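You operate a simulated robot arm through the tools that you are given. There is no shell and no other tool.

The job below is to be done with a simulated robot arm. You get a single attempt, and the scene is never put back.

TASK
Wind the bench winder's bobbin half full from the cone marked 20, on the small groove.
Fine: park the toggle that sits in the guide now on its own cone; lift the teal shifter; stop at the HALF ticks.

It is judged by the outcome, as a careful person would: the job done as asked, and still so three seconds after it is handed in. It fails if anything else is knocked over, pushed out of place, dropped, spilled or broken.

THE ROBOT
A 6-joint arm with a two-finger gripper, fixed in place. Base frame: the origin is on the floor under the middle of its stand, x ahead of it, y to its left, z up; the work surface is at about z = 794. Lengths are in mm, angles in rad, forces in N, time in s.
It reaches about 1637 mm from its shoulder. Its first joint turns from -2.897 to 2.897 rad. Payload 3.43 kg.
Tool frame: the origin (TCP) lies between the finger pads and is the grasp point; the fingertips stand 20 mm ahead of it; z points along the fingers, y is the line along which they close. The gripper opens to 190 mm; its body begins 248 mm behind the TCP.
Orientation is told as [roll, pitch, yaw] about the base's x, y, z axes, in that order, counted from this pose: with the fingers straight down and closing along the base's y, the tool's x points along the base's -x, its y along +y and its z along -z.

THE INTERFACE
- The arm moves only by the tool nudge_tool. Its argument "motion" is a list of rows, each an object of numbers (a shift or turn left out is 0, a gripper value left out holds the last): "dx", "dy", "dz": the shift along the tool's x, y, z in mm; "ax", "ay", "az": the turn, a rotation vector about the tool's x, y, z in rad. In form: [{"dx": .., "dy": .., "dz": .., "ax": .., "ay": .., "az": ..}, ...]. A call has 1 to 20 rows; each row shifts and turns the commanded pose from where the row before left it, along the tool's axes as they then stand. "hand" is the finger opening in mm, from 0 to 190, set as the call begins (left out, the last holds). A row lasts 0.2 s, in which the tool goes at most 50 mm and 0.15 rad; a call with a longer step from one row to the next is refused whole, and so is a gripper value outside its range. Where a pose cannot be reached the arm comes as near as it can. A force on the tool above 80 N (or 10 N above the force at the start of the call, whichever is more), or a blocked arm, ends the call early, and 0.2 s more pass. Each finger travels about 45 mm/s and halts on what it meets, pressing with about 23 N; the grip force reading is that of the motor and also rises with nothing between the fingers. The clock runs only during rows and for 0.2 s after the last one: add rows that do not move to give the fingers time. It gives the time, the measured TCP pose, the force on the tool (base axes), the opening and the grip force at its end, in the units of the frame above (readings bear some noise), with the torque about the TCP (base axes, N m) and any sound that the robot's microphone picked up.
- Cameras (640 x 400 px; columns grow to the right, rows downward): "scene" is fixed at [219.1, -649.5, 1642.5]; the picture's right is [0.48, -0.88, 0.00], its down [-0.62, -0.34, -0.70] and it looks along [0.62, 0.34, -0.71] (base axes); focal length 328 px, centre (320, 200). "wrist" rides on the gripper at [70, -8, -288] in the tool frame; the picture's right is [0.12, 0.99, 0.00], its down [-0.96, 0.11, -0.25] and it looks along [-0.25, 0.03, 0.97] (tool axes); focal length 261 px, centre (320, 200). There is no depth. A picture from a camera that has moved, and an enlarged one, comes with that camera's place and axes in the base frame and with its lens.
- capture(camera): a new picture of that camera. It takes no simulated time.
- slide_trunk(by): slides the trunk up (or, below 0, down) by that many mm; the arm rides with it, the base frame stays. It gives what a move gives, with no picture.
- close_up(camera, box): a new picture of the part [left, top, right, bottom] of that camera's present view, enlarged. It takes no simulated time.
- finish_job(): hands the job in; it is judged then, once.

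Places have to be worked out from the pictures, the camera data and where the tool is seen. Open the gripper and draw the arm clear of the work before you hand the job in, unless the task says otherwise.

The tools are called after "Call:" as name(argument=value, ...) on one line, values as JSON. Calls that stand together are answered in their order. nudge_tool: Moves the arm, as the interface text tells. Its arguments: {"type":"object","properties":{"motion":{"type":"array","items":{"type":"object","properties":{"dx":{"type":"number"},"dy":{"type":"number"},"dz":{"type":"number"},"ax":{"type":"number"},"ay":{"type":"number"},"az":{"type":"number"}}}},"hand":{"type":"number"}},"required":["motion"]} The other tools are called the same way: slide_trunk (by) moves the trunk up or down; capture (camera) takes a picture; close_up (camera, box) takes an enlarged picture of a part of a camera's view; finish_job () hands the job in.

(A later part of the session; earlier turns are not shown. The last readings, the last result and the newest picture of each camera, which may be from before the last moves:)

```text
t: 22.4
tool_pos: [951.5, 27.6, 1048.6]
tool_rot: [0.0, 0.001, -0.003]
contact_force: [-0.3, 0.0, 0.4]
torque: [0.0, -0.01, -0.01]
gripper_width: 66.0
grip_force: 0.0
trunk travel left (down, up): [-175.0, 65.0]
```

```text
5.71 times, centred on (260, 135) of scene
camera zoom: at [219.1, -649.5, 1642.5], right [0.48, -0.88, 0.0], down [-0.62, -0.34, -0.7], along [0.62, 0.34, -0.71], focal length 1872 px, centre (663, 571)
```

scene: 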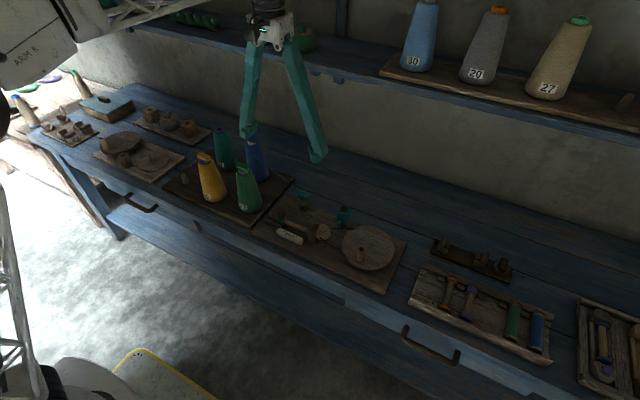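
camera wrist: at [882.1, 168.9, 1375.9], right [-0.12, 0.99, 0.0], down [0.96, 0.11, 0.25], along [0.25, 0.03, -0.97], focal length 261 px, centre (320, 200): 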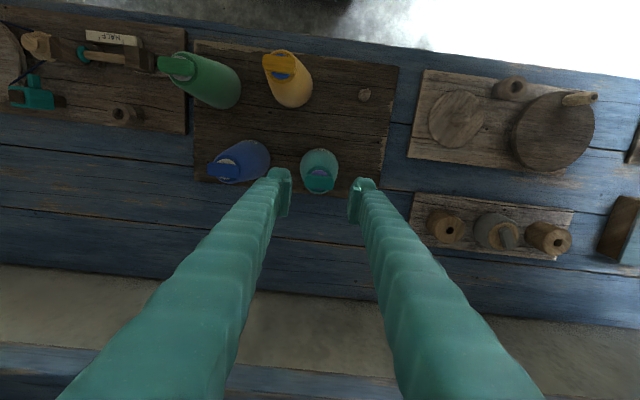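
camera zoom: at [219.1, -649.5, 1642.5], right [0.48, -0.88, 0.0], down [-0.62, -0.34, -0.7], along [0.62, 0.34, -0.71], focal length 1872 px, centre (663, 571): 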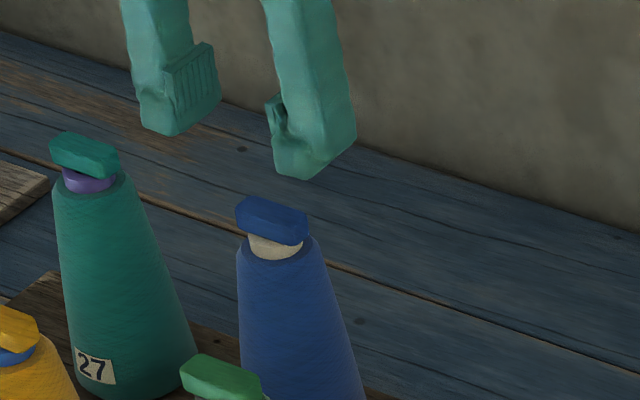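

The bar is 3 mm to the −y side of the tool. I correct that and lower toward it.

Call:
nudge_tool(motion=[{"dy": -3}, {"dz": 15}, {"dz": 15}, {}, {}])

Call:
close_up(camera="wrist", box=[272, 150, 368, 210])

Call:
close_up(camera="scene", box=[230, 110, 294, 150])

```text
t: 23.6
tool_pos: [951.8, 23.8, 1017.6]
tool_rot: [0.0, 0.0, 0.001]
contact_force: [0.3, 0.7, -0.2]
torque: [0.0, 0.01, 0.02]
gripper_width: 65.8
grip_force: 0.1
trunk travel left (down, up): [-175.0, 65.0]
```

```text
6.67 times, centred on (320, 180) of wrist
camera zoom: at [882.0, 17.0, 1304.9], right [-0.12, 0.99, 0.0], down [0.96, 0.11, 0.25], along [0.25, 0.03, -0.97], focal length 1738 px, centre (320, 333)
```

zoom: 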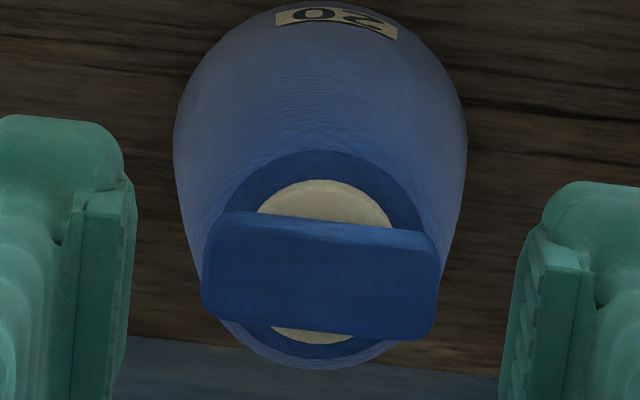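

```text
10.00 times, centred on (262, 130) of scene
camera zoom: at [219.1, -649.5, 1642.5], right [0.48, -0.88, 0.0], down [-0.62, -0.34, -0.7], along [0.62, 0.34, -0.71], focal length 3276 px, centre (900, 900)
```

zoom: 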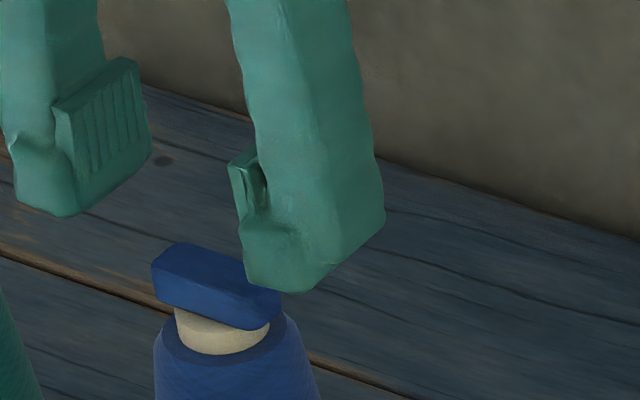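

Centred now. I descend 31 mm so the TCP is level with the bar's top, then close.

Call:
nudge_tool(motion=[{"dz": 12}, {"dz": 12}, {"dz": 7}, {}, {}])

Call:
close_up(camera="wrist", box=[272, 160, 368, 220])

Call:
close_up(camera="scene", box=[230, 110, 294, 150])

```text
t: 24.8
tool_pos: [953.6, 23.9, 987.2]
tool_rot: [0.001, 0.0, 0.0]
contact_force: [0.2, 0.0, 0.8]
torque: [0.01, -0.02, 0.04]
gripper_width: 65.5
grip_force: 0.1
trunk travel left (down, up): [-175.0, 65.0]
```

```text
6.67 times, centred on (320, 190) of wrist
camera zoom: at [882.1, 17.2, 1274.1], right [-0.12, 0.99, 0.0], down [0.96, 0.11, 0.25], along [0.25, 0.03, -0.97], focal length 1738 px, centre (320, 267)
```

zoom: 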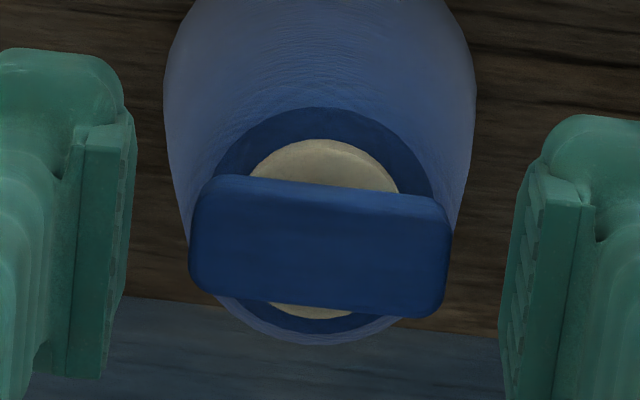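

```text
10.00 times, centred on (262, 130) of scene
camera zoom: at [219.1, -649.5, 1642.5], right [0.48, -0.88, 0.0], down [-0.62, -0.34, -0.7], along [0.62, 0.34, -0.71], focal length 3276 px, centre (900, 900)
```

zoom: 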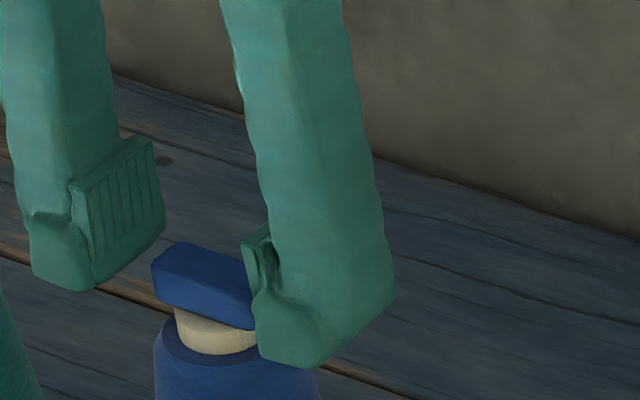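

Centred and level. Closing on the blue toggle.

Call:
nudge_tool(hand=20, motion=[{}, {}, {}, {}, {}])

Call:
close_up(camera="wrist", box=[272, 160, 368, 220])

```text
t: 26.0
tool_pos: [952.4, 24.6, 986.2]
tool_rot: [-0.002, 0.0, 0.001]
contact_force: [0.8, 0.1, 0.2]
torque: [-0.01, 0.0, 0.03]
gripper_width: 43.3
grip_force: 22.9
trunk travel left (down, up): [-175.0, 65.0]
```

```text
6.67 times, centred on (320, 190) of wrist
camera zoom: at [882.1, 17.2, 1274.1], right [-0.12, 0.99, 0.0], down [0.96, 0.11, 0.25], along [0.25, 0.03, -0.97], focal length 1738 px, centre (320, 267)
```

zoom: 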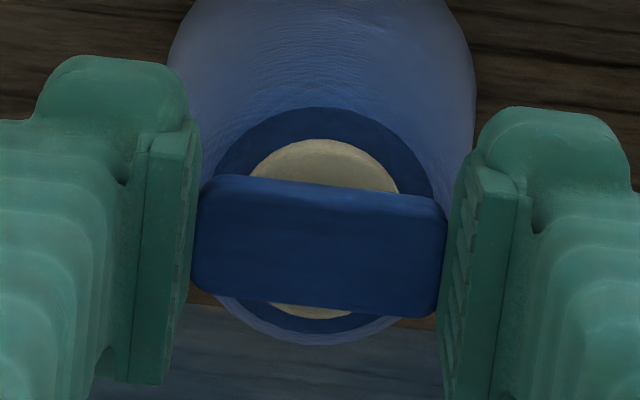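

Grip is solid (43.3 mm, 22.9 N). I lift the blue toggle straight up, well clear of the cone.

Call:
nudge_tool(motion=[{"dz": -5}, {"dz": -10}, {"dz": -20}, {"dz": -30}, {"dz": -30}, {}])

Call:
close_up(camera="scene", box=[200, 80, 320, 160])

Call:
close_up(camera="wrist", box=[256, 130, 384, 210])

```text
t: 27.4
tool_pos: [951.5, 25.6, 1082.9]
tool_rot: [-0.002, -0.001, 0.0]
contact_force: [-0.2, -1.2, -0.1]
torque: [-0.06, -0.04, -0.02]
gripper_width: 43.3
grip_force: 23.0
trunk travel left (down, up): [-175.0, 65.0]
```

```text
5.00 times, centred on (260, 120) of scene
camera zoom: at [219.1, -649.5, 1642.5], right [0.48, -0.88, 0.0], down [-0.62, -0.34, -0.7], along [0.62, 0.34, -0.71], focal length 1638 px, centre (620, 600)
```

zoom: 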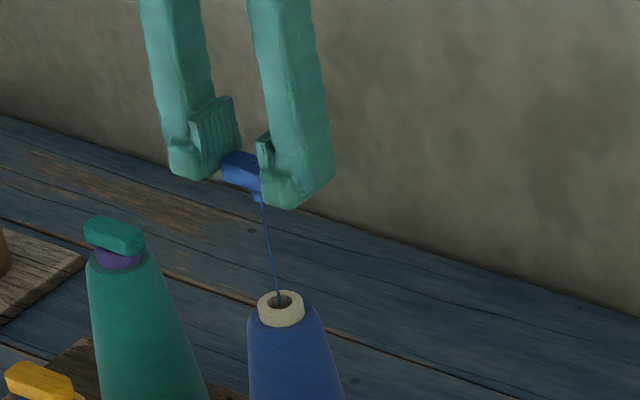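

```text
5.00 times, centred on (320, 170) of wrist
camera zoom: at [881.0, 17.8, 1369.9], right [-0.12, 0.99, 0.0], down [0.96, 0.11, 0.25], along [0.25, 0.03, -0.97], focal length 1303 px, centre (320, 350)
```

zoom: 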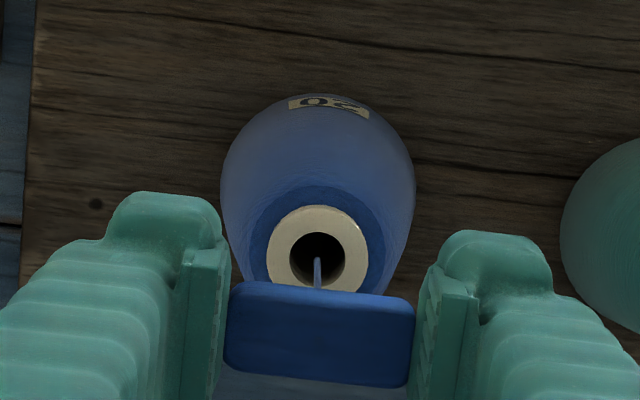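

Blue toggle is free and clear. I carry it at this height to above the guide (≈888, -219.5), then lower partway.

Call:
nudge_tool(motion=[{"dx": 9, "dy": -35}, {"dx": 11, "dy": -42}, {"dx": 11, "dy": -42}, {"dx": 11, "dy": -42}, {"dx": 11, "dy": -42}, {"dx": 11, "dy": -41}, {}, {"dz": 40}, {"dz": 45}, {"dz": 45}, {}, {}])

Call:
close_up(camera="wrist", box=[256, 130, 384, 210])

Call:
close_up(camera="scene", box=[260, 140, 360, 215])

```text
t: 30.0
tool_pos: [887.6, -218.6, 950.8]
tool_rot: [0.0, 0.0, -0.001]
contact_force: [-0.5, -0.4, -0.4]
torque: [-0.03, -0.02, 0.01]
gripper_width: 43.3
grip_force: 23.2
trunk travel left (down, up): [-175.0, 65.0]
```

```text
5.00 times, centred on (320, 170) of wrist
camera zoom: at [818.0, -225.9, 1237.7], right [-0.12, 0.99, 0.0], down [0.96, 0.11, 0.25], along [0.25, 0.03, -0.97], focal length 1303 px, centre (320, 350)
```

zoom: 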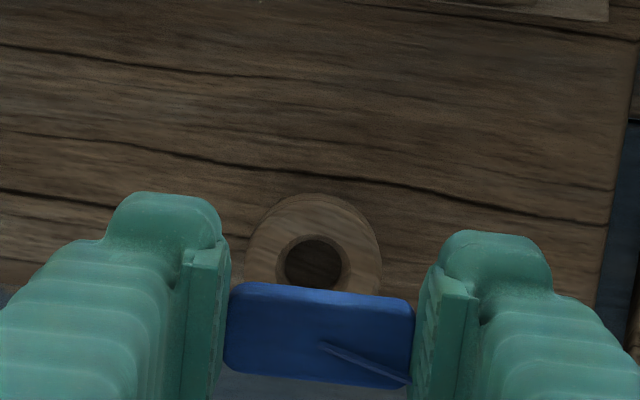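

```text
5.33 times, centred on (310, 178) of scene
camera zoom: at [219.1, -649.5, 1642.5], right [0.48, -0.88, 0.0], down [-0.62, -0.34, -0.7], along [0.62, 0.34, -0.71], focal length 1747 px, centre (373, 320)
```

zoom: 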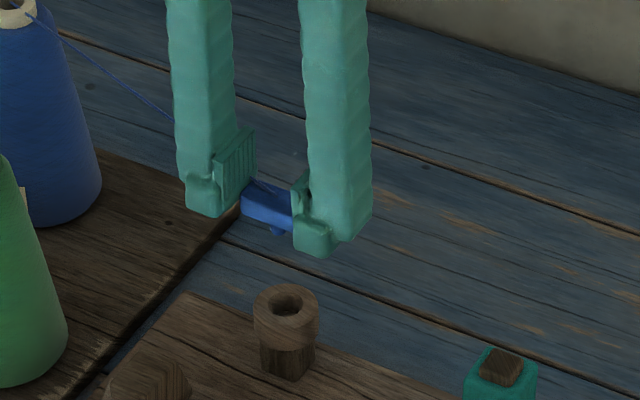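

The hole is nearly aligned (about 1 mm in +x, 0.6 mm in −y to correct). I correct and lower to just above the seat.

Call:
nudge_tool(motion=[{"dx": -1, "dy": -0.7}, {"dz": 20}, {"dz": 20}, {"dz": 12}, {"dz": 8}, {}, {}])

Call:
close_up(camera="wrist", box=[256, 140, 384, 220])

Call:
close_up(camera="scene", box=[280, 170, 344, 210])

```text
t: 31.6
tool_pos: [889.3, -220.7, 889.4]
tool_rot: [0.0, -0.002, 0.001]
contact_force: [0.5, -0.5, 0.6]
torque: [0.0, -0.01, 0.0]
gripper_width: 43.6
grip_force: 23.1
trunk travel left (down, up): [-175.0, 65.0]
```

```text
5.00 times, centred on (320, 180) of wrist
camera zoom: at [819.0, -227.7, 1177.3], right [-0.12, 0.99, 0.0], down [0.96, 0.11, 0.25], along [0.25, 0.03, -0.97], focal length 1303 px, centre (320, 300)
```

zoom: 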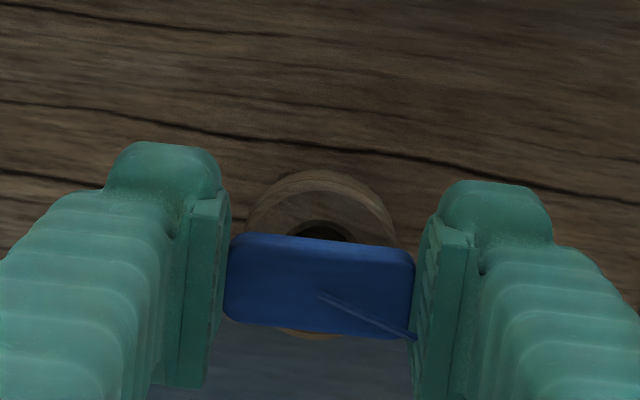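

```text
10.00 times, centred on (312, 190) of scene
camera zoom: at [219.1, -649.5, 1642.5], right [0.48, -0.88, 0.0], down [-0.62, -0.34, -0.7], along [0.62, 0.34, -0.71], focal length 3276 px, centre (400, 300)
```

zoom: 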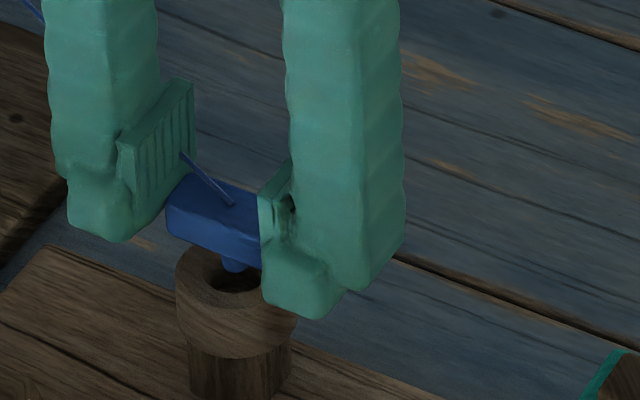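

The peg is right over the hole. Lowering in small steps to the seat.

Call:
nudge_tool(motion=[{"dz": 3}, {"dz": 3}, {"dz": 2}, {"dz": 2}, {}, {}])

Call:
close_up(camera="scene", box=[280, 170, 344, 210])

```text
t: 33.0
tool_pos: [888.8, -219.0, 882.1]
tool_rot: [0.001, -0.001, -0.003]
contact_force: [0.6, 0.3, 0.1]
torque: [0.03, -0.01, 0.01]
gripper_width: 43.4
grip_force: 23.4
trunk travel left (down, up): [-175.0, 65.0]
```

```text
10.00 times, centred on (312, 190) of scene
camera zoom: at [219.1, -649.5, 1642.5], right [0.48, -0.88, 0.0], down [-0.62, -0.34, -0.7], along [0.62, 0.34, -0.71], focal length 3276 px, centre (400, 300)
```

zoom: 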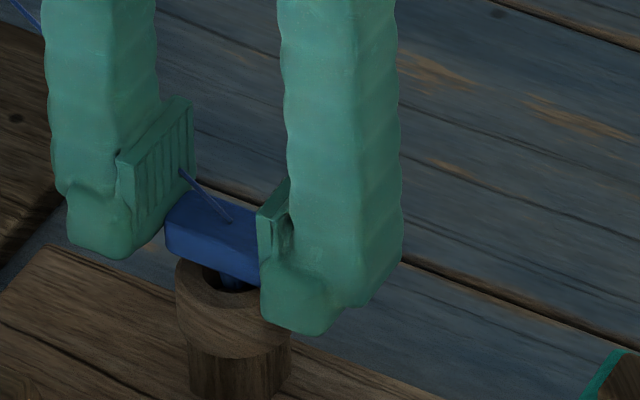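

The peg is entering the hole with no contact yet. Continuing gently.

Call:
nudge_tool(motion=[{"dz": 1.5}, {"dz": 1}, {}, {}])

Call:
close_up(camera="scene", box=[280, 170, 344, 210])

```text
t: 34.0
tool_pos: [889.9, -219.8, 878.9]
tool_rot: [-0.001, 0.0, 0.0]
contact_force: [-0.2, 0.3, 0.2]
torque: [0.01, -0.05, 0.02]
gripper_width: 43.6
grip_force: 22.4
trunk travel left (down, up): [-175.0, 65.0]
```

```text
10.00 times, centred on (312, 190) of scene
camera zoom: at [219.1, -649.5, 1642.5], right [0.48, -0.88, 0.0], down [-0.62, -0.34, -0.7], along [0.62, 0.34, -0.71], focal length 3276 px, centre (400, 300)
```

zoom: 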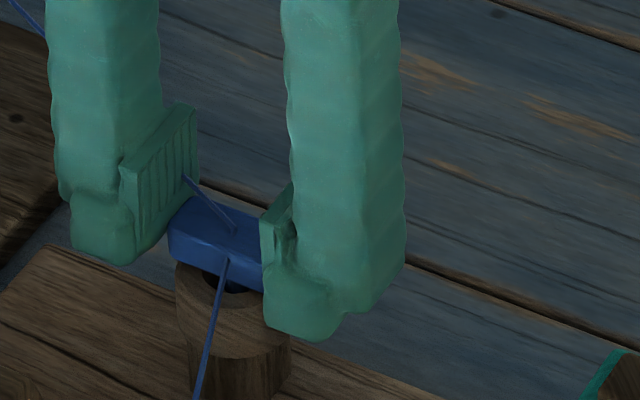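

The thread now runs from the blue toggle to the bobbin – it registers in the guide. I lower the last bit until contact.

Call:
nudge_tool(motion=[{"dz": 1}, {"dz": 1}, {}, {}])

```text
t: 35.0
tool_pos: [889.1, -220.5, 877.0]
tool_rot: [0.0, 0.0, -0.001]
contact_force: [-0.7, 0.3, 0.8]
torque: [0.0, 0.03, -0.01]
gripper_width: 43.7
grip_force: 23.0
trunk travel left (down, up): [-175.0, 65.0]
```

Not touching yet; another millimetre or so.

Call:
nudge_tool(motion=[{"dz": 0.7}, {"dz": 0.7}, {}, {}])

Call:
close_up(camera="scene", box=[280, 170, 344, 210])

```text
t: 36.0
tool_pos: [889.3, -220.4, 876.5]
tool_rot: [-0.001, 0.001, 0.0]
contact_force: [0.2, 1.0, 0.2]
torque: [-0.02, 0.02, 0.02]
gripper_width: 43.6
grip_force: 22.9
trunk travel left (down, up): [-175.0, 65.0]
```

```text
10.00 times, centred on (312, 190) of scene
camera zoom: at [219.1, -649.5, 1642.5], right [0.48, -0.88, 0.0], down [-0.62, -0.34, -0.7], along [0.62, 0.34, -0.71], focal length 3276 px, centre (400, 300)
```

zoom: 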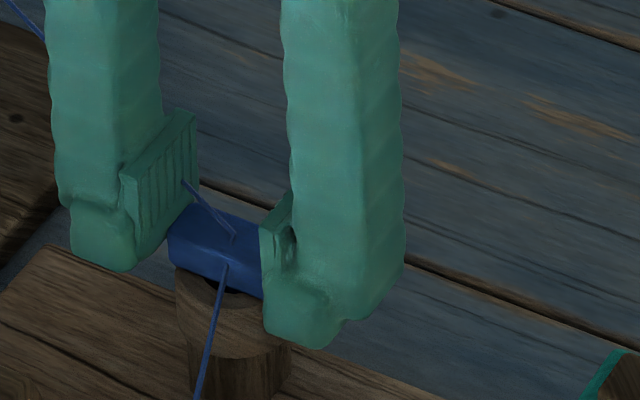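

Almost seated; I go slightly lower until I read a contact force.

Call:
nudge_tool(motion=[{"dz": 0.6}, {"dz": 0.6}, {}, {}])

```text
t: 37.0
tool_pos: [889.2, -220.7, 875.8]
tool_rot: [0.001, 0.001, -0.003]
contact_force: [-1.0, -1.5, 8.9]
torque: [0.02, -0.02, -0.02]
gripper_width: 43.2
grip_force: 23.2
trunk travel left (down, up): [-175.0, 65.0]
```

Contact at 9 N: seated. I relax slightly and open the fingers.

Call:
nudge_tool(motion=[{"dz": -0.7}, {}])

Call:
nudge_tool(hand=70, motion=[{}, {}, {}, {}])

Call:
nudge_tool(motion=[{"dz": -15}, {"dz": -25}, {"dz": -30}, {"dz": -20}, {}])

Call:
close_up(camera="scene", box=[270, 165, 366, 225])

Call:
capture(camera="wrist")

```text
t: 37.6
tool_pos: [889.1, -219.4, 875.4]
tool_rot: [-0.001, -0.001, 0.0]
contact_force: [0.7, -0.7, 0.0]
torque: [-0.02, -0.03, 0.0]
gripper_width: 43.3
grip_force: 23.3
trunk travel left (down, up): [-175.0, 65.0]
```

```text
t: 38.6
tool_pos: [890.3, -220.2, 875.7]
tool_rot: [0.0, 0.0, -0.001]
contact_force: [-0.2, -0.3, 0.8]
torque: [-0.01, -0.01, 0.0]
gripper_width: 70.0
grip_force: 0.1
trunk travel left (down, up): [-175.0, 65.0]
```

```text
t: 39.8
tool_pos: [889.0, -219.1, 965.9]
tool_rot: [-0.001, 0.0, 0.0]
contact_force: [0.4, 0.2, 0.3]
torque: [-0.04, 0.02, 0.02]
gripper_width: 69.9
grip_force: 0.1
trunk travel left (down, up): [-175.0, 65.0]
```

```text
6.67 times, centred on (318, 195) of scene
camera zoom: at [219.1, -649.5, 1642.5], right [0.48, -0.88, 0.0], down [-0.62, -0.34, -0.7], along [0.62, 0.34, -0.71], focal length 2184 px, centre (333, 233)
```

zoom: 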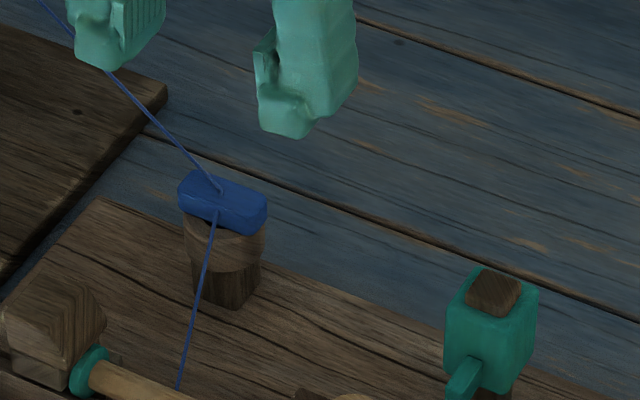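

```text
taken
camera wrist: at [818.2, -226.9, 1253.5], right [-0.12, 0.99, 0.0], down [0.96, 0.11, 0.25], along [0.25, 0.03, -0.97], focal length 261 px, centre (320, 200)
```

wrist: 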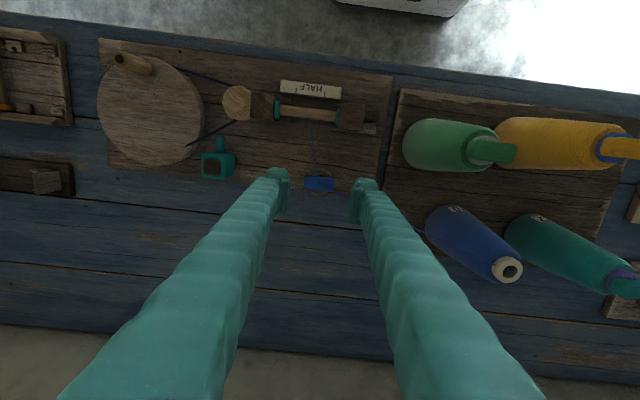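

Blue toggle is in the guide with its thread to the bobbin. Now I move above the teal shifter (≈882, -372) to measure it.

Call:
nudge_tool(motion=[{"dx": 2, "dy": -38}, {"dx": 2, "dy": -38}, {"dx": 2, "dy": -38}, {"dx": 1, "dy": -38}, {}, {}])

Call:
close_up(camera="wrist", box=[256, 130, 384, 210])

Call:
close_up(camera="scene", box=[312, 180, 376, 230])

Call:
capture(camera="wrist")

```text
t: 41.2
tool_pos: [881.6, -374.7, 965.9]
tool_rot: [0.001, -0.001, 0.001]
contact_force: [-1.0, -0.3, 0.0]
torque: [0.03, -0.02, 0.02]
gripper_width: 70.0
grip_force: 0.0
trunk travel left (down, up): [-175.0, 65.0]
```

```text
5.00 times, centred on (320, 170) of wrist
camera zoom: at [810.7, -381.5, 1251.6], right [-0.12, 0.99, 0.0], down [0.96, 0.11, 0.25], along [0.25, 0.03, -0.97], focal length 1303 px, centre (320, 350)
```

zoom: 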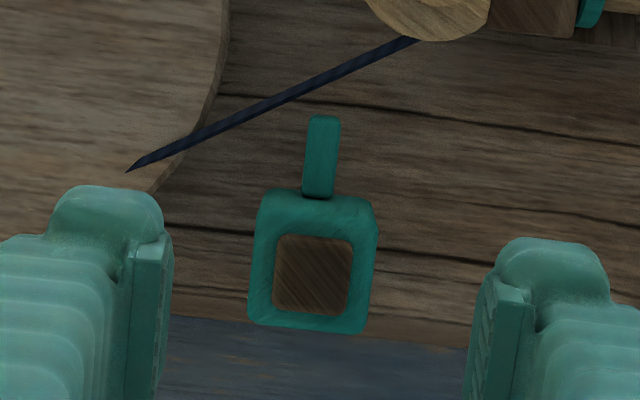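

```text
8.00 times, centred on (344, 205) of scene
camera zoom: at [219.1, -649.5, 1642.5], right [0.48, -0.88, 0.0], down [-0.62, -0.34, -0.7], along [0.62, 0.34, -0.71], focal length 2620 px, centre (128, 160)
```

zoom: 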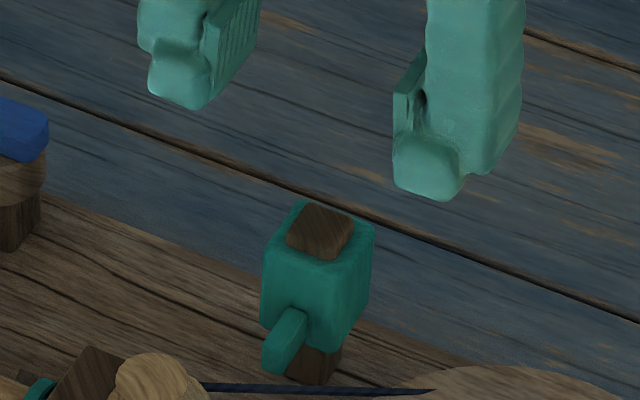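

```text
taken
camera wrist: at [810.7, -381.5, 1251.6], right [-0.12, 0.99, 0.0], down [0.96, 0.11, 0.25], along [0.25, 0.03, -0.97], focal length 261 px, centre (320, 200)
```

wrist: 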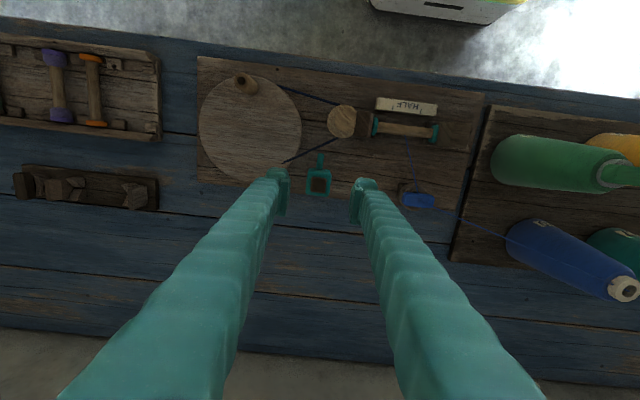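

The shifter post is at about (881, -375.5), post top z≈891, sleeve about 35 mm wide and ~46 mm tall; the crank wheel top is lower at z≈833. I shift −1.5 mm in y and descend beside the sleeve.

Call:
nudge_tool(hand=66, motion=[{"dy": -1.5}, {"dz": 20}, {"dz": 20}, {"dz": 20}, {}])

Call:
close_up(camera="wrist", box=[256, 140, 384, 220])

Call:
close_up(camera="scene", box=[312, 180, 376, 230])

```text
t: 42.4
tool_pos: [882.2, -375.2, 905.6]
tool_rot: [0.001, 0.002, 0.001]
contact_force: [-0.3, 0.1, 0.1]
torque: [0.02, 0.02, -0.01]
gripper_width: 65.7
grip_force: 0.0
trunk travel left (down, up): [-175.0, 65.0]
```

```text
5.00 times, centred on (320, 180) of wrist
camera zoom: at [812.2, -381.9, 1192.6], right [-0.12, 0.99, 0.0], down [0.96, 0.11, 0.25], along [0.25, 0.03, -0.97], focal length 1303 px, centre (320, 300)
```

zoom: 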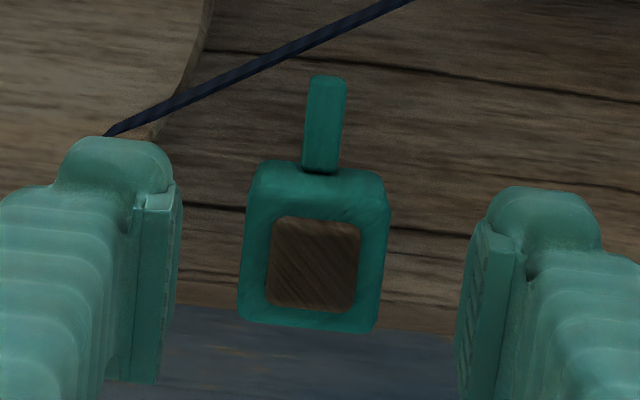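

```text
8.00 times, centred on (344, 205) of scene
camera zoom: at [219.1, -649.5, 1642.5], right [0.48, -0.88, 0.0], down [-0.62, -0.34, -0.7], along [0.62, 0.34, -0.71], focal length 2620 px, centre (128, 160)
```

zoom: 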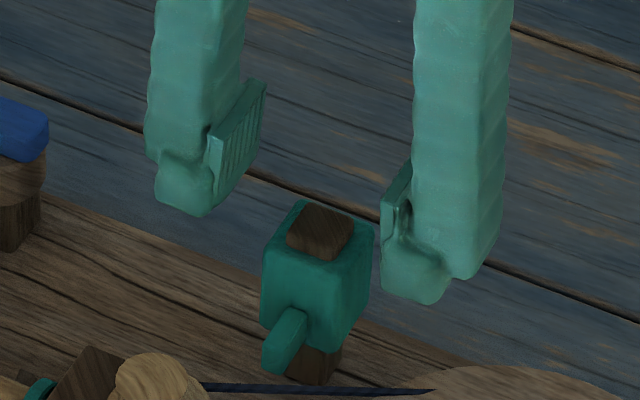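

I correct by (−1.9, −1.2) mm and descend another 34 mm so pads face the upper-middle of the sleeve.

Call:
nudge_tool(motion=[{"dx": 1.9, "dy": -1.2}, {"dz": 12}, {"dz": 12}, {"dz": 10}, {}])

Call:
close_up(camera="wrist", box=[256, 140, 384, 220])

Call:
close_up(camera="scene", box=[312, 180, 376, 230])

```text
t: 43.6
tool_pos: [880.0, -375.8, 872.0]
tool_rot: [-0.001, 0.0, 0.0]
contact_force: [-0.4, 0.1, -0.2]
torque: [0.0, 0.0, 0.03]
gripper_width: 65.6
grip_force: 0.0
trunk travel left (down, up): [-175.0, 65.0]
```

```text
5.00 times, centred on (320, 180) of wrist
camera zoom: at [810.2, -382.8, 1158.9], right [-0.12, 0.99, 0.0], down [0.96, 0.11, 0.25], along [0.25, 0.03, -0.97], focal length 1303 px, centre (320, 300)
```

zoom: 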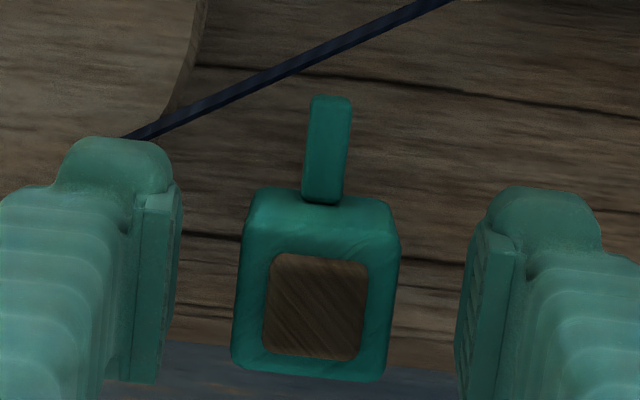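

```text
8.00 times, centred on (344, 205) of scene
camera zoom: at [219.1, -649.5, 1642.5], right [0.48, -0.88, 0.0], down [-0.62, -0.34, -0.7], along [0.62, 0.34, -0.71], focal length 2620 px, centre (128, 160)
```

zoom: 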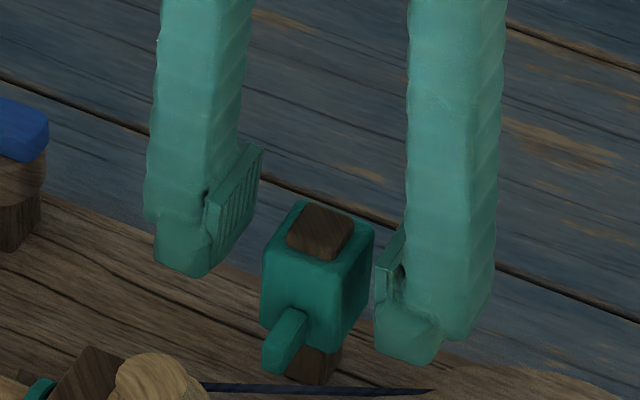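

Sleeve centred between the pads. I close on it.

Call:
nudge_tool(hand=15, motion=[{}, {}, {}, {}, {}])

Call:
close_up(camera="scene", box=[300, 185, 364, 235])

```text
t: 44.8
tool_pos: [880.6, -376.2, 870.9]
tool_rot: [0.0, -0.001, -0.002]
contact_force: [2.7, -6.6, -0.5]
torque: [-0.04, -0.03, 0.05]
gripper_width: 34.9
grip_force: 44.4
trunk travel left (down, up): [-175.0, 65.0]
```

```text
8.00 times, centred on (332, 210) of scene
camera zoom: at [219.1, -649.5, 1642.5], right [0.48, -0.88, 0.0], down [-0.62, -0.34, -0.7], along [0.62, 0.34, -0.71], focal length 2620 px, centre (224, 120)
```

zoom: 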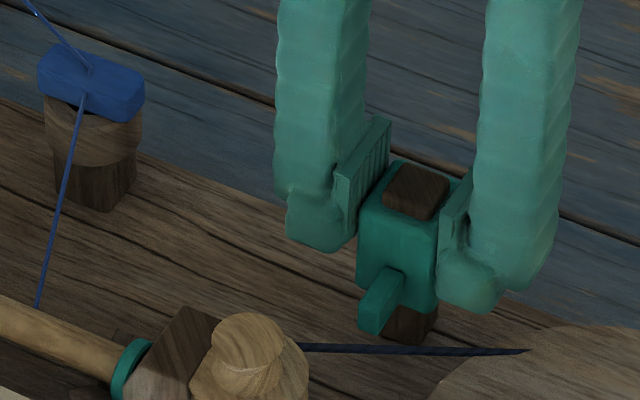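

Gripped at 34.9 mm. I lift in small steps watching the force and the belt.

Call:
nudge_tool(motion=[{"dz": -2}, {"dz": -2}, {"dz": -2}, {}])

Call:
close_up(camera="scene", box=[300, 185, 364, 235])

```text
t: 45.8
tool_pos: [881.0, -377.0, 878.7]
tool_rot: [0.001, -0.001, -0.001]
contact_force: [9.6, -14.2, -2.0]
torque: [-0.11, -0.02, 0.08]
gripper_width: 34.9
grip_force: 45.1
trunk travel left (down, up): [-175.0, 65.0]
```

```text
8.00 times, centred on (332, 210) of scene
camera zoom: at [219.1, -649.5, 1642.5], right [0.48, -0.88, 0.0], down [-0.62, -0.34, -0.7], along [0.62, 0.34, -0.71], focal length 2620 px, centre (224, 120)
```

zoom: 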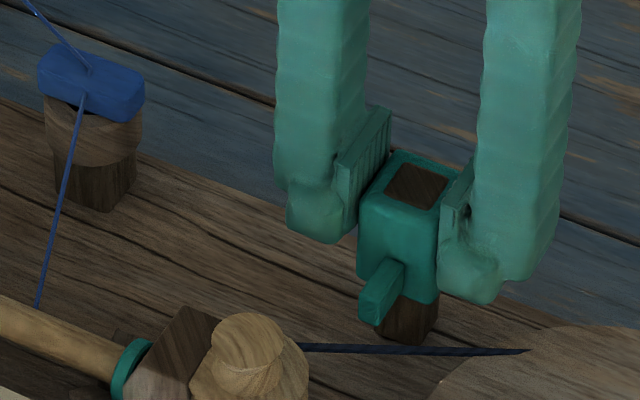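

The sleeve slides up (6 mm so far), with some side force from slight misalignment. I relieve it by moving ~1 mm along the push direction and continue lifting.

Call:
nudge_tool(motion=[{"dx": -0.8, "dy": -1.2}, {"dz": -2}, {"dz": -2}, {"dz": -2}, {}])

Call:
close_up(camera="scene", box=[300, 185, 364, 235])

```text
t: 47.0
tool_pos: [880.6, -374.9, 884.2]
tool_rot: [-0.001, 0.002, 0.0]
contact_force: [-0.6, -4.0, -3.1]
torque: [-0.01, 0.11, 0.0]
gripper_width: 35.0
grip_force: 44.5
trunk travel left (down, up): [-175.0, 65.0]
```

```text
8.00 times, centred on (332, 210) of scene
camera zoom: at [219.1, -649.5, 1642.5], right [0.48, -0.88, 0.0], down [-0.62, -0.34, -0.7], along [0.62, 0.34, -0.71], focal length 2620 px, centre (224, 120)
```

zoom: 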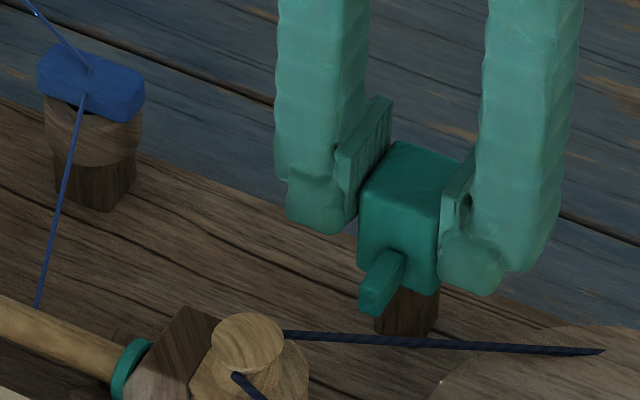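

The belt has jumped to the small upper groove. I continue up a few mm to look for the end stop or latch.

Call:
nudge_tool(motion=[{"dz": -1.5}, {"dz": -1.5}, {"dz": -1}, {}])

Call:
close_up(camera="scene", box=[300, 185, 364, 235])

```text
t: 48.0
tool_pos: [880.9, -376.4, 887.2]
tool_rot: [0.0, 0.0, -0.001]
contact_force: [-9.4, 0.5, -2.0]
torque: [0.03, 0.18, 0.02]
gripper_width: 34.9
grip_force: 44.7
trunk travel left (down, up): [-175.0, 65.0]
```

```text
8.00 times, centred on (332, 210) of scene
camera zoom: at [219.1, -649.5, 1642.5], right [0.48, -0.88, 0.0], down [-0.62, -0.34, -0.7], along [0.62, 0.34, -0.71], focal length 2620 px, centre (224, 120)
```

zoom: 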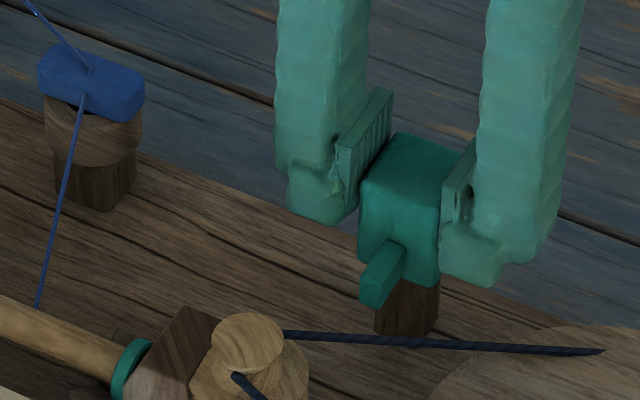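

Still free-moving. I relieve the x side force and lift 4 mm more to find the stop.

Call:
nudge_tool(motion=[{"dx": 0.9}, {"dz": -1.5}, {"dz": -1.5}, {"dz": -1}, {}])

Call:
close_up(camera="scene", box=[300, 185, 364, 235])

```text
t: 49.2
tool_pos: [880.9, -375.4, 890.5]
tool_rot: [0.001, 0.002, 0.001]
contact_force: [1.3, 2.6, -23.2]
torque: [-0.01, -0.3, -0.03]
gripper_width: 34.9
grip_force: 44.8
trunk travel left (down, up): [-175.0, 65.0]
```

```text
8.00 times, centred on (332, 210) of scene
camera zoom: at [219.1, -649.5, 1642.5], right [0.48, -0.88, 0.0], down [-0.62, -0.34, -0.7], along [0.62, 0.34, -0.71], focal length 2620 px, centre (224, 120)
```

zoom: 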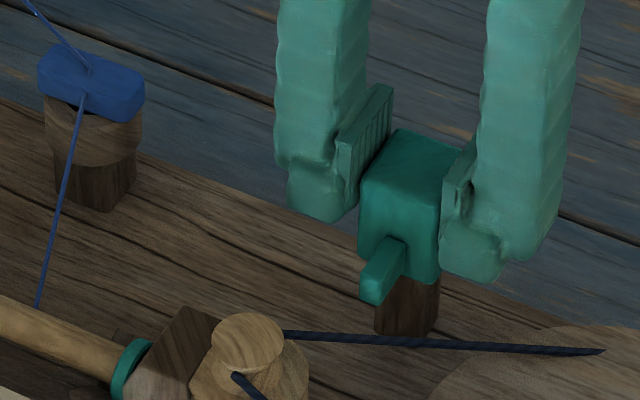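

The force jumped to −23 N: top stop reached. I ease off ~1.5 mm of that strain, then open the fingers and see whether it stays up.

Call:
nudge_tool(motion=[{"dz": 1.3}, {}])

Call:
nudge_tool(hand=66, motion=[{}, {}, {}, {}, {}])

Call:
close_up(camera="scene", box=[300, 185, 364, 235])

Call:
close_up(camera="wrist", box=[256, 130, 384, 210])

```text
t: 49.8
tool_pos: [880.8, -375.8, 891.4]
tool_rot: [-0.002, 0.0, 0.001]
contact_force: [-2.7, 6.9, -18.9]
torque: [0.05, 0.3, 0.02]
gripper_width: 35.2
grip_force: 45.5
trunk travel left (down, up): [-175.0, 65.0]
```

```text
t: 51.0
tool_pos: [881.2, -377.7, 891.6]
tool_rot: [0.001, 0.001, -0.001]
contact_force: [-0.1, 0.0, -0.1]
torque: [0.01, 0.0, 0.02]
gripper_width: 65.7
grip_force: 0.0
trunk travel left (down, up): [-175.0, 65.0]
```

```text
8.00 times, centred on (332, 210) of scene
camera zoom: at [219.1, -649.5, 1642.5], right [0.48, -0.88, 0.0], down [-0.62, -0.34, -0.7], along [0.62, 0.34, -0.71], focal length 2620 px, centre (224, 120)
```

zoom: 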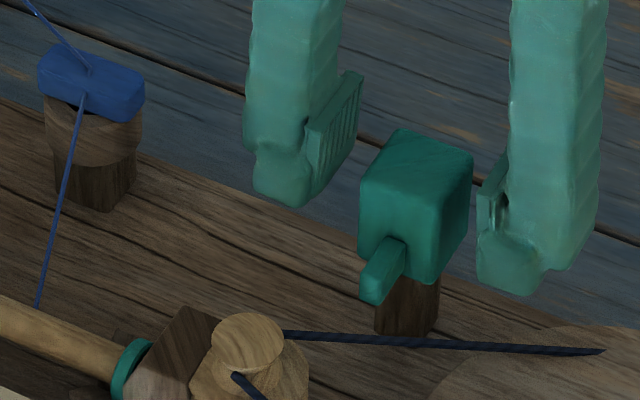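

```text
5.00 times, centred on (320, 170) of wrist
camera zoom: at [809.9, -384.2, 1177.8], right [-0.12, 0.99, 0.0], down [0.96, 0.11, 0.25], along [0.25, 0.03, -0.97], focal length 1303 px, centre (320, 350)
```

zoom: 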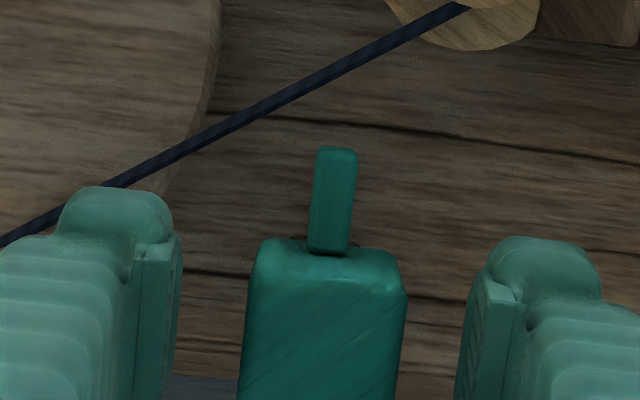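

The shifter stays up and the belt is in the small groove. I raise the tool and survey the wheel, handle, and bobbin.

Call:
nudge_tool(motion=[{"dz": -20}, {"dz": -35}, {"dz": -35}, {}])

Call:
nudge_tool(motion=[{"dx": 25, "dy": -30}, {"dx": 25, "dy": -30}, {"dx": 25, "dy": -30}, {}, {}])

Call:
capture(camera="wrist")

Call:
close_up(camera="wrist", box=[240, 100, 400, 200])

Call:
close_up(camera="scene", box=[265, 190, 425, 300])

```text
t: 52.0
tool_pos: [880.1, -375.9, 981.0]
tool_rot: [0.001, 0.001, 0.0]
contact_force: [-0.1, 0.4, -0.5]
torque: [0.0, -0.01, 0.0]
gripper_width: 65.8
grip_force: 0.0
trunk travel left (down, up): [-175.0, 65.0]
```

```text
t: 53.2
tool_pos: [803.8, -466.2, 979.7]
tool_rot: [0.0, -0.001, -0.002]
contact_force: [0.9, 0.5, 0.9]
torque: [-0.01, 0.03, 0.0]
gripper_width: 65.8
grip_force: 0.1
trunk travel left (down, up): [-175.0, 65.0]
```

```text
taken
camera wrist: at [733.5, -472.3, 1267.2], right [-0.12, 0.99, 0.0], down [0.96, 0.11, 0.25], along [0.25, 0.03, -0.97], focal length 261 px, centre (320, 200)
```

wrist: 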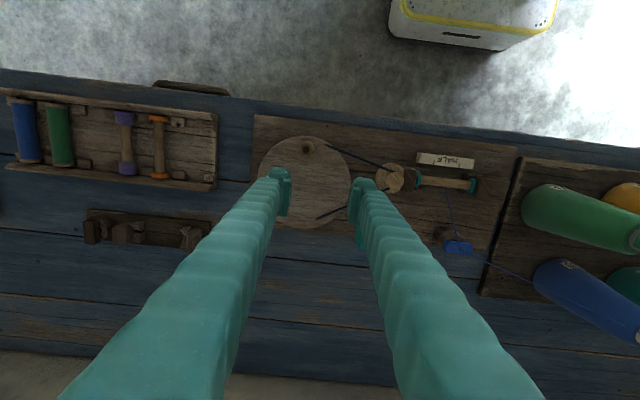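

```text
4.00 times, centred on (320, 150) of wrist
camera zoom: at [733.5, -472.3, 1267.2], right [-0.12, 0.99, 0.0], down [0.96, 0.11, 0.25], along [0.25, 0.03, -0.97], focal length 1043 px, centre (320, 400)
```

zoom: 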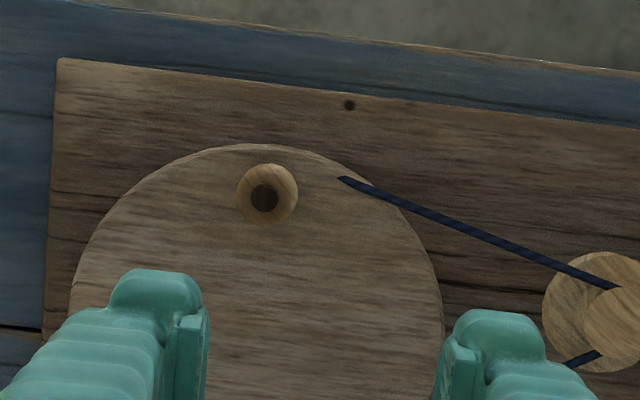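

```text
3.64 times, centred on (345, 245) of scene
camera zoom: at [219.1, -649.5, 1642.5], right [0.48, -0.88, 0.0], down [-0.62, -0.34, -0.7], along [0.62, 0.34, -0.71], focal length 1191 px, centre (229, 36)
```

zoom: 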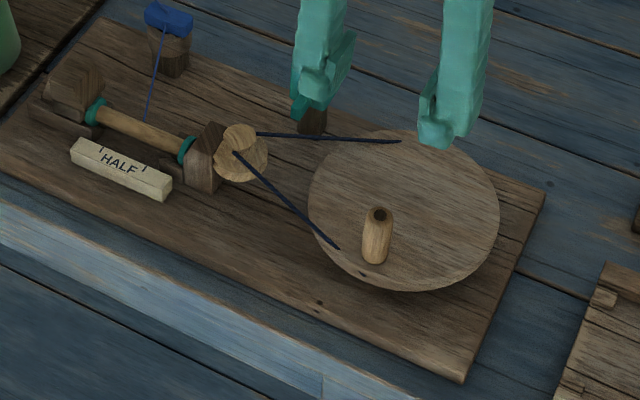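

The handle is a vertical knob at about (757.5, -489), roughly z 835–899; wheel centre ≈(819.5, -490), crank radius ≈62. For clearance from the raised shifter and pulley I'll grip with the fingers closing along x, so I yaw the tool +90° at this height.

Call:
nudge_tool(motion=[{"az": -0.1428}, {"az": -0.1428}, {"az": -0.1428}, {"az": -0.1428}, {"az": -0.1428}, {"az": -0.1428}, {"az": -0.1428}, {"az": -0.1428}, {"az": -0.1428}, {"az": -0.1428}, {"az": -0.1428}, {}, {}])

Call:
capture(camera="wrist")

Call:
capture(camera="scene")

```text
t: 56.0
tool_pos: [804.7, -466.8, 979.1]
tool_rot: [0.0, 0.001, 1.57]
contact_force: [-0.1, 0.4, 0.5]
torque: [0.05, 0.02, 0.01]
gripper_width: 66.2
grip_force: 0.1
trunk travel left (down, up): [-175.0, 65.0]
```

```text
taken
camera wrist: at [813.7, -535.8, 1266.8], right [-0.99, -0.12, 0.0], down [-0.11, 0.96, 0.25], along [-0.03, 0.25, -0.97], focal length 261 px, centre (320, 200)
```

wrist: 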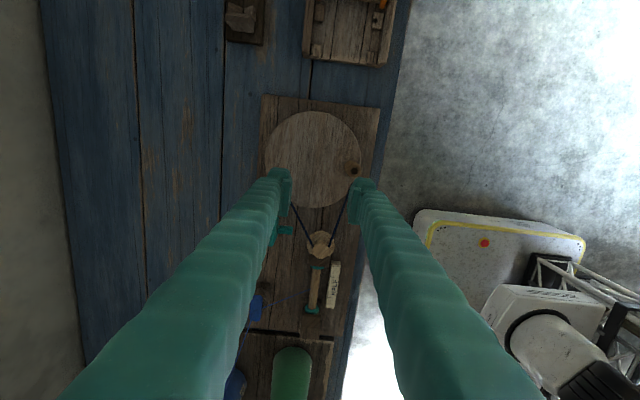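

```text
taken
```

scene: 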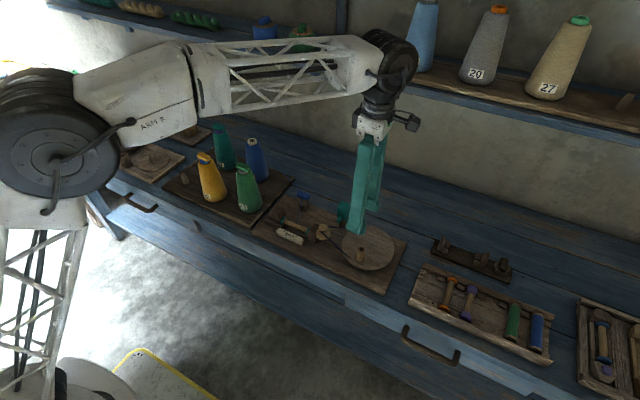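

Yaw done; tool x now points along base −y and tool y along base −x. I move over the handle and check alignment.

Call:
nudge_tool(motion=[{"dx": 11, "dy": 23}, {"dx": 11.5, "dy": 23.7}, {}, {}])

Call:
capture(camera="wrist")

Call:
close_up(camera="wrist", box=[256, 130, 384, 210])

Call:
close_up(camera="scene", box=[320, 190, 420, 280])

```text
t: 57.0
tool_pos: [758.3, -488.3, 979.6]
tool_rot: [0.0, -0.001, 1.569]
contact_force: [0.0, 0.1, 0.1]
torque: [0.01, 0.01, 0.01]
gripper_width: 65.9
grip_force: 0.0
trunk travel left (down, up): [-175.0, 65.0]
```

```text
taken
camera wrist: at [766.5, -557.7, 1267.0], right [-0.99, -0.12, 0.0], down [-0.11, 0.96, 0.25], along [-0.03, 0.25, -0.97], focal length 261 px, centre (320, 200)
```

wrist: 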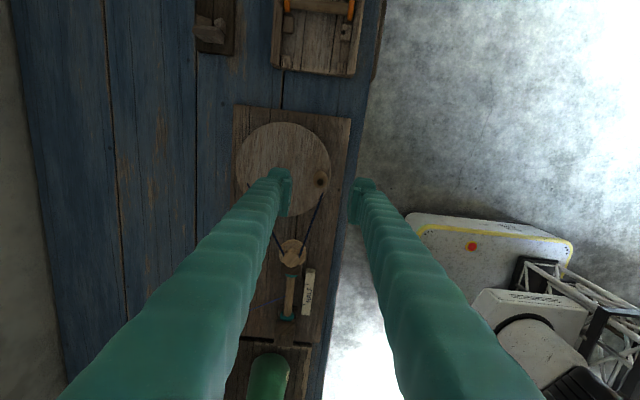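

```text
5.00 times, centred on (320, 170) of wrist
camera zoom: at [766.5, -557.7, 1267.0], right [-0.99, -0.12, 0.0], down [-0.11, 0.96, 0.25], along [-0.03, 0.25, -0.97], focal length 1303 px, centre (320, 350)
```

zoom: 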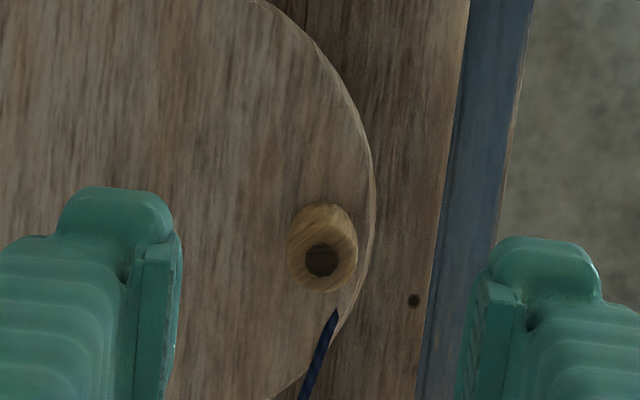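

```text
4.44 times, centred on (370, 235) of scene
camera zoom: at [219.1, -649.5, 1642.5], right [0.48, -0.88, 0.0], down [-0.62, -0.34, -0.7], along [0.62, 0.34, -0.71], focal length 1456 px, centre (98, 44)
```

zoom: 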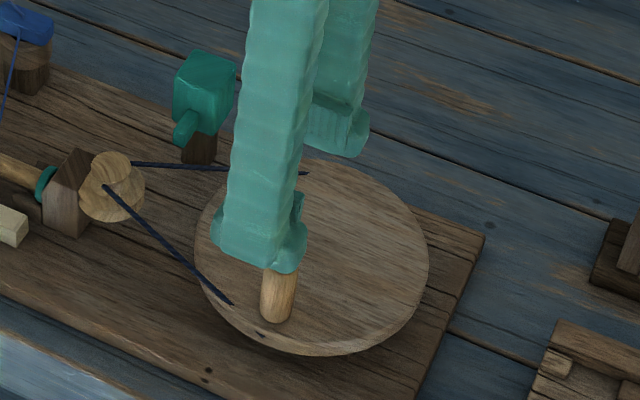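

The knob is within 1 mm of the tool axis, top at z≈889. I nudge and descend to z≈872 around it.

Call:
nudge_tool(hand=60, motion=[{"dx": 0.8, "dy": 0.7}, {"dz": 25}, {"dz": 25}, {"dz": 25}, {"dz": 20}, {"dz": 12}, {}, {}])

Call:
close_up(camera="wrist", box=[256, 140, 384, 220])

Call:
close_up(camera="scene", box=[320, 190, 420, 280])

```text
t: 58.8
tool_pos: [758.0, -487.9, 872.6]
tool_rot: [0.0, 0.001, 1.569]
contact_force: [-1.2, -0.3, -0.5]
torque: [0.02, 0.0, 0.01]
gripper_width: 60.0
grip_force: 0.1
trunk travel left (down, up): [-175.0, 65.0]
```

```text
5.00 times, centred on (320, 180) of wrist
camera zoom: at [765.9, -558.2, 1159.9], right [-0.99, -0.12, 0.0], down [-0.11, 0.96, 0.25], along [-0.03, 0.25, -0.97], focal length 1303 px, centre (320, 300)
```

zoom: 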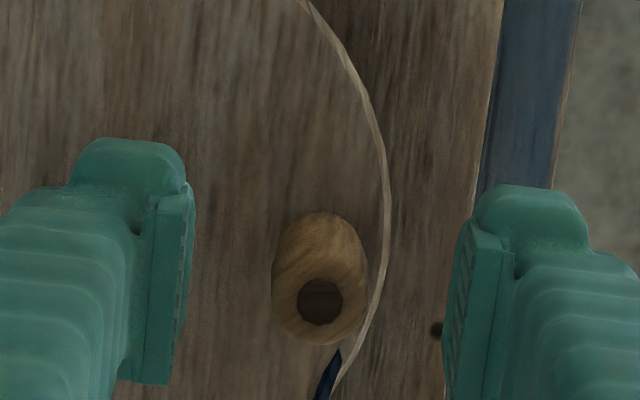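

```text
4.44 times, centred on (370, 235) of scene
camera zoom: at [219.1, -649.5, 1642.5], right [0.48, -0.88, 0.0], down [-0.62, -0.34, -0.7], along [0.62, 0.34, -0.71], focal length 1456 px, centre (98, 44)
```

zoom: 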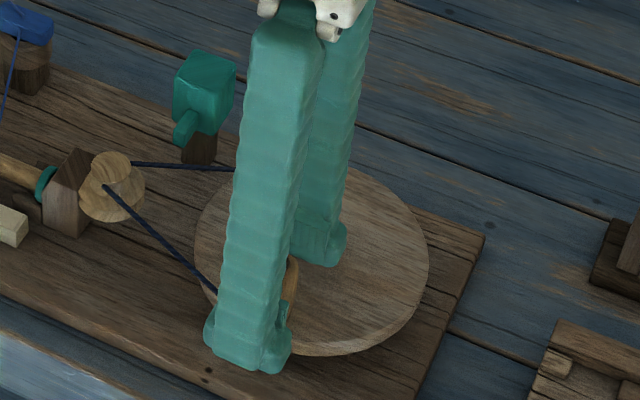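

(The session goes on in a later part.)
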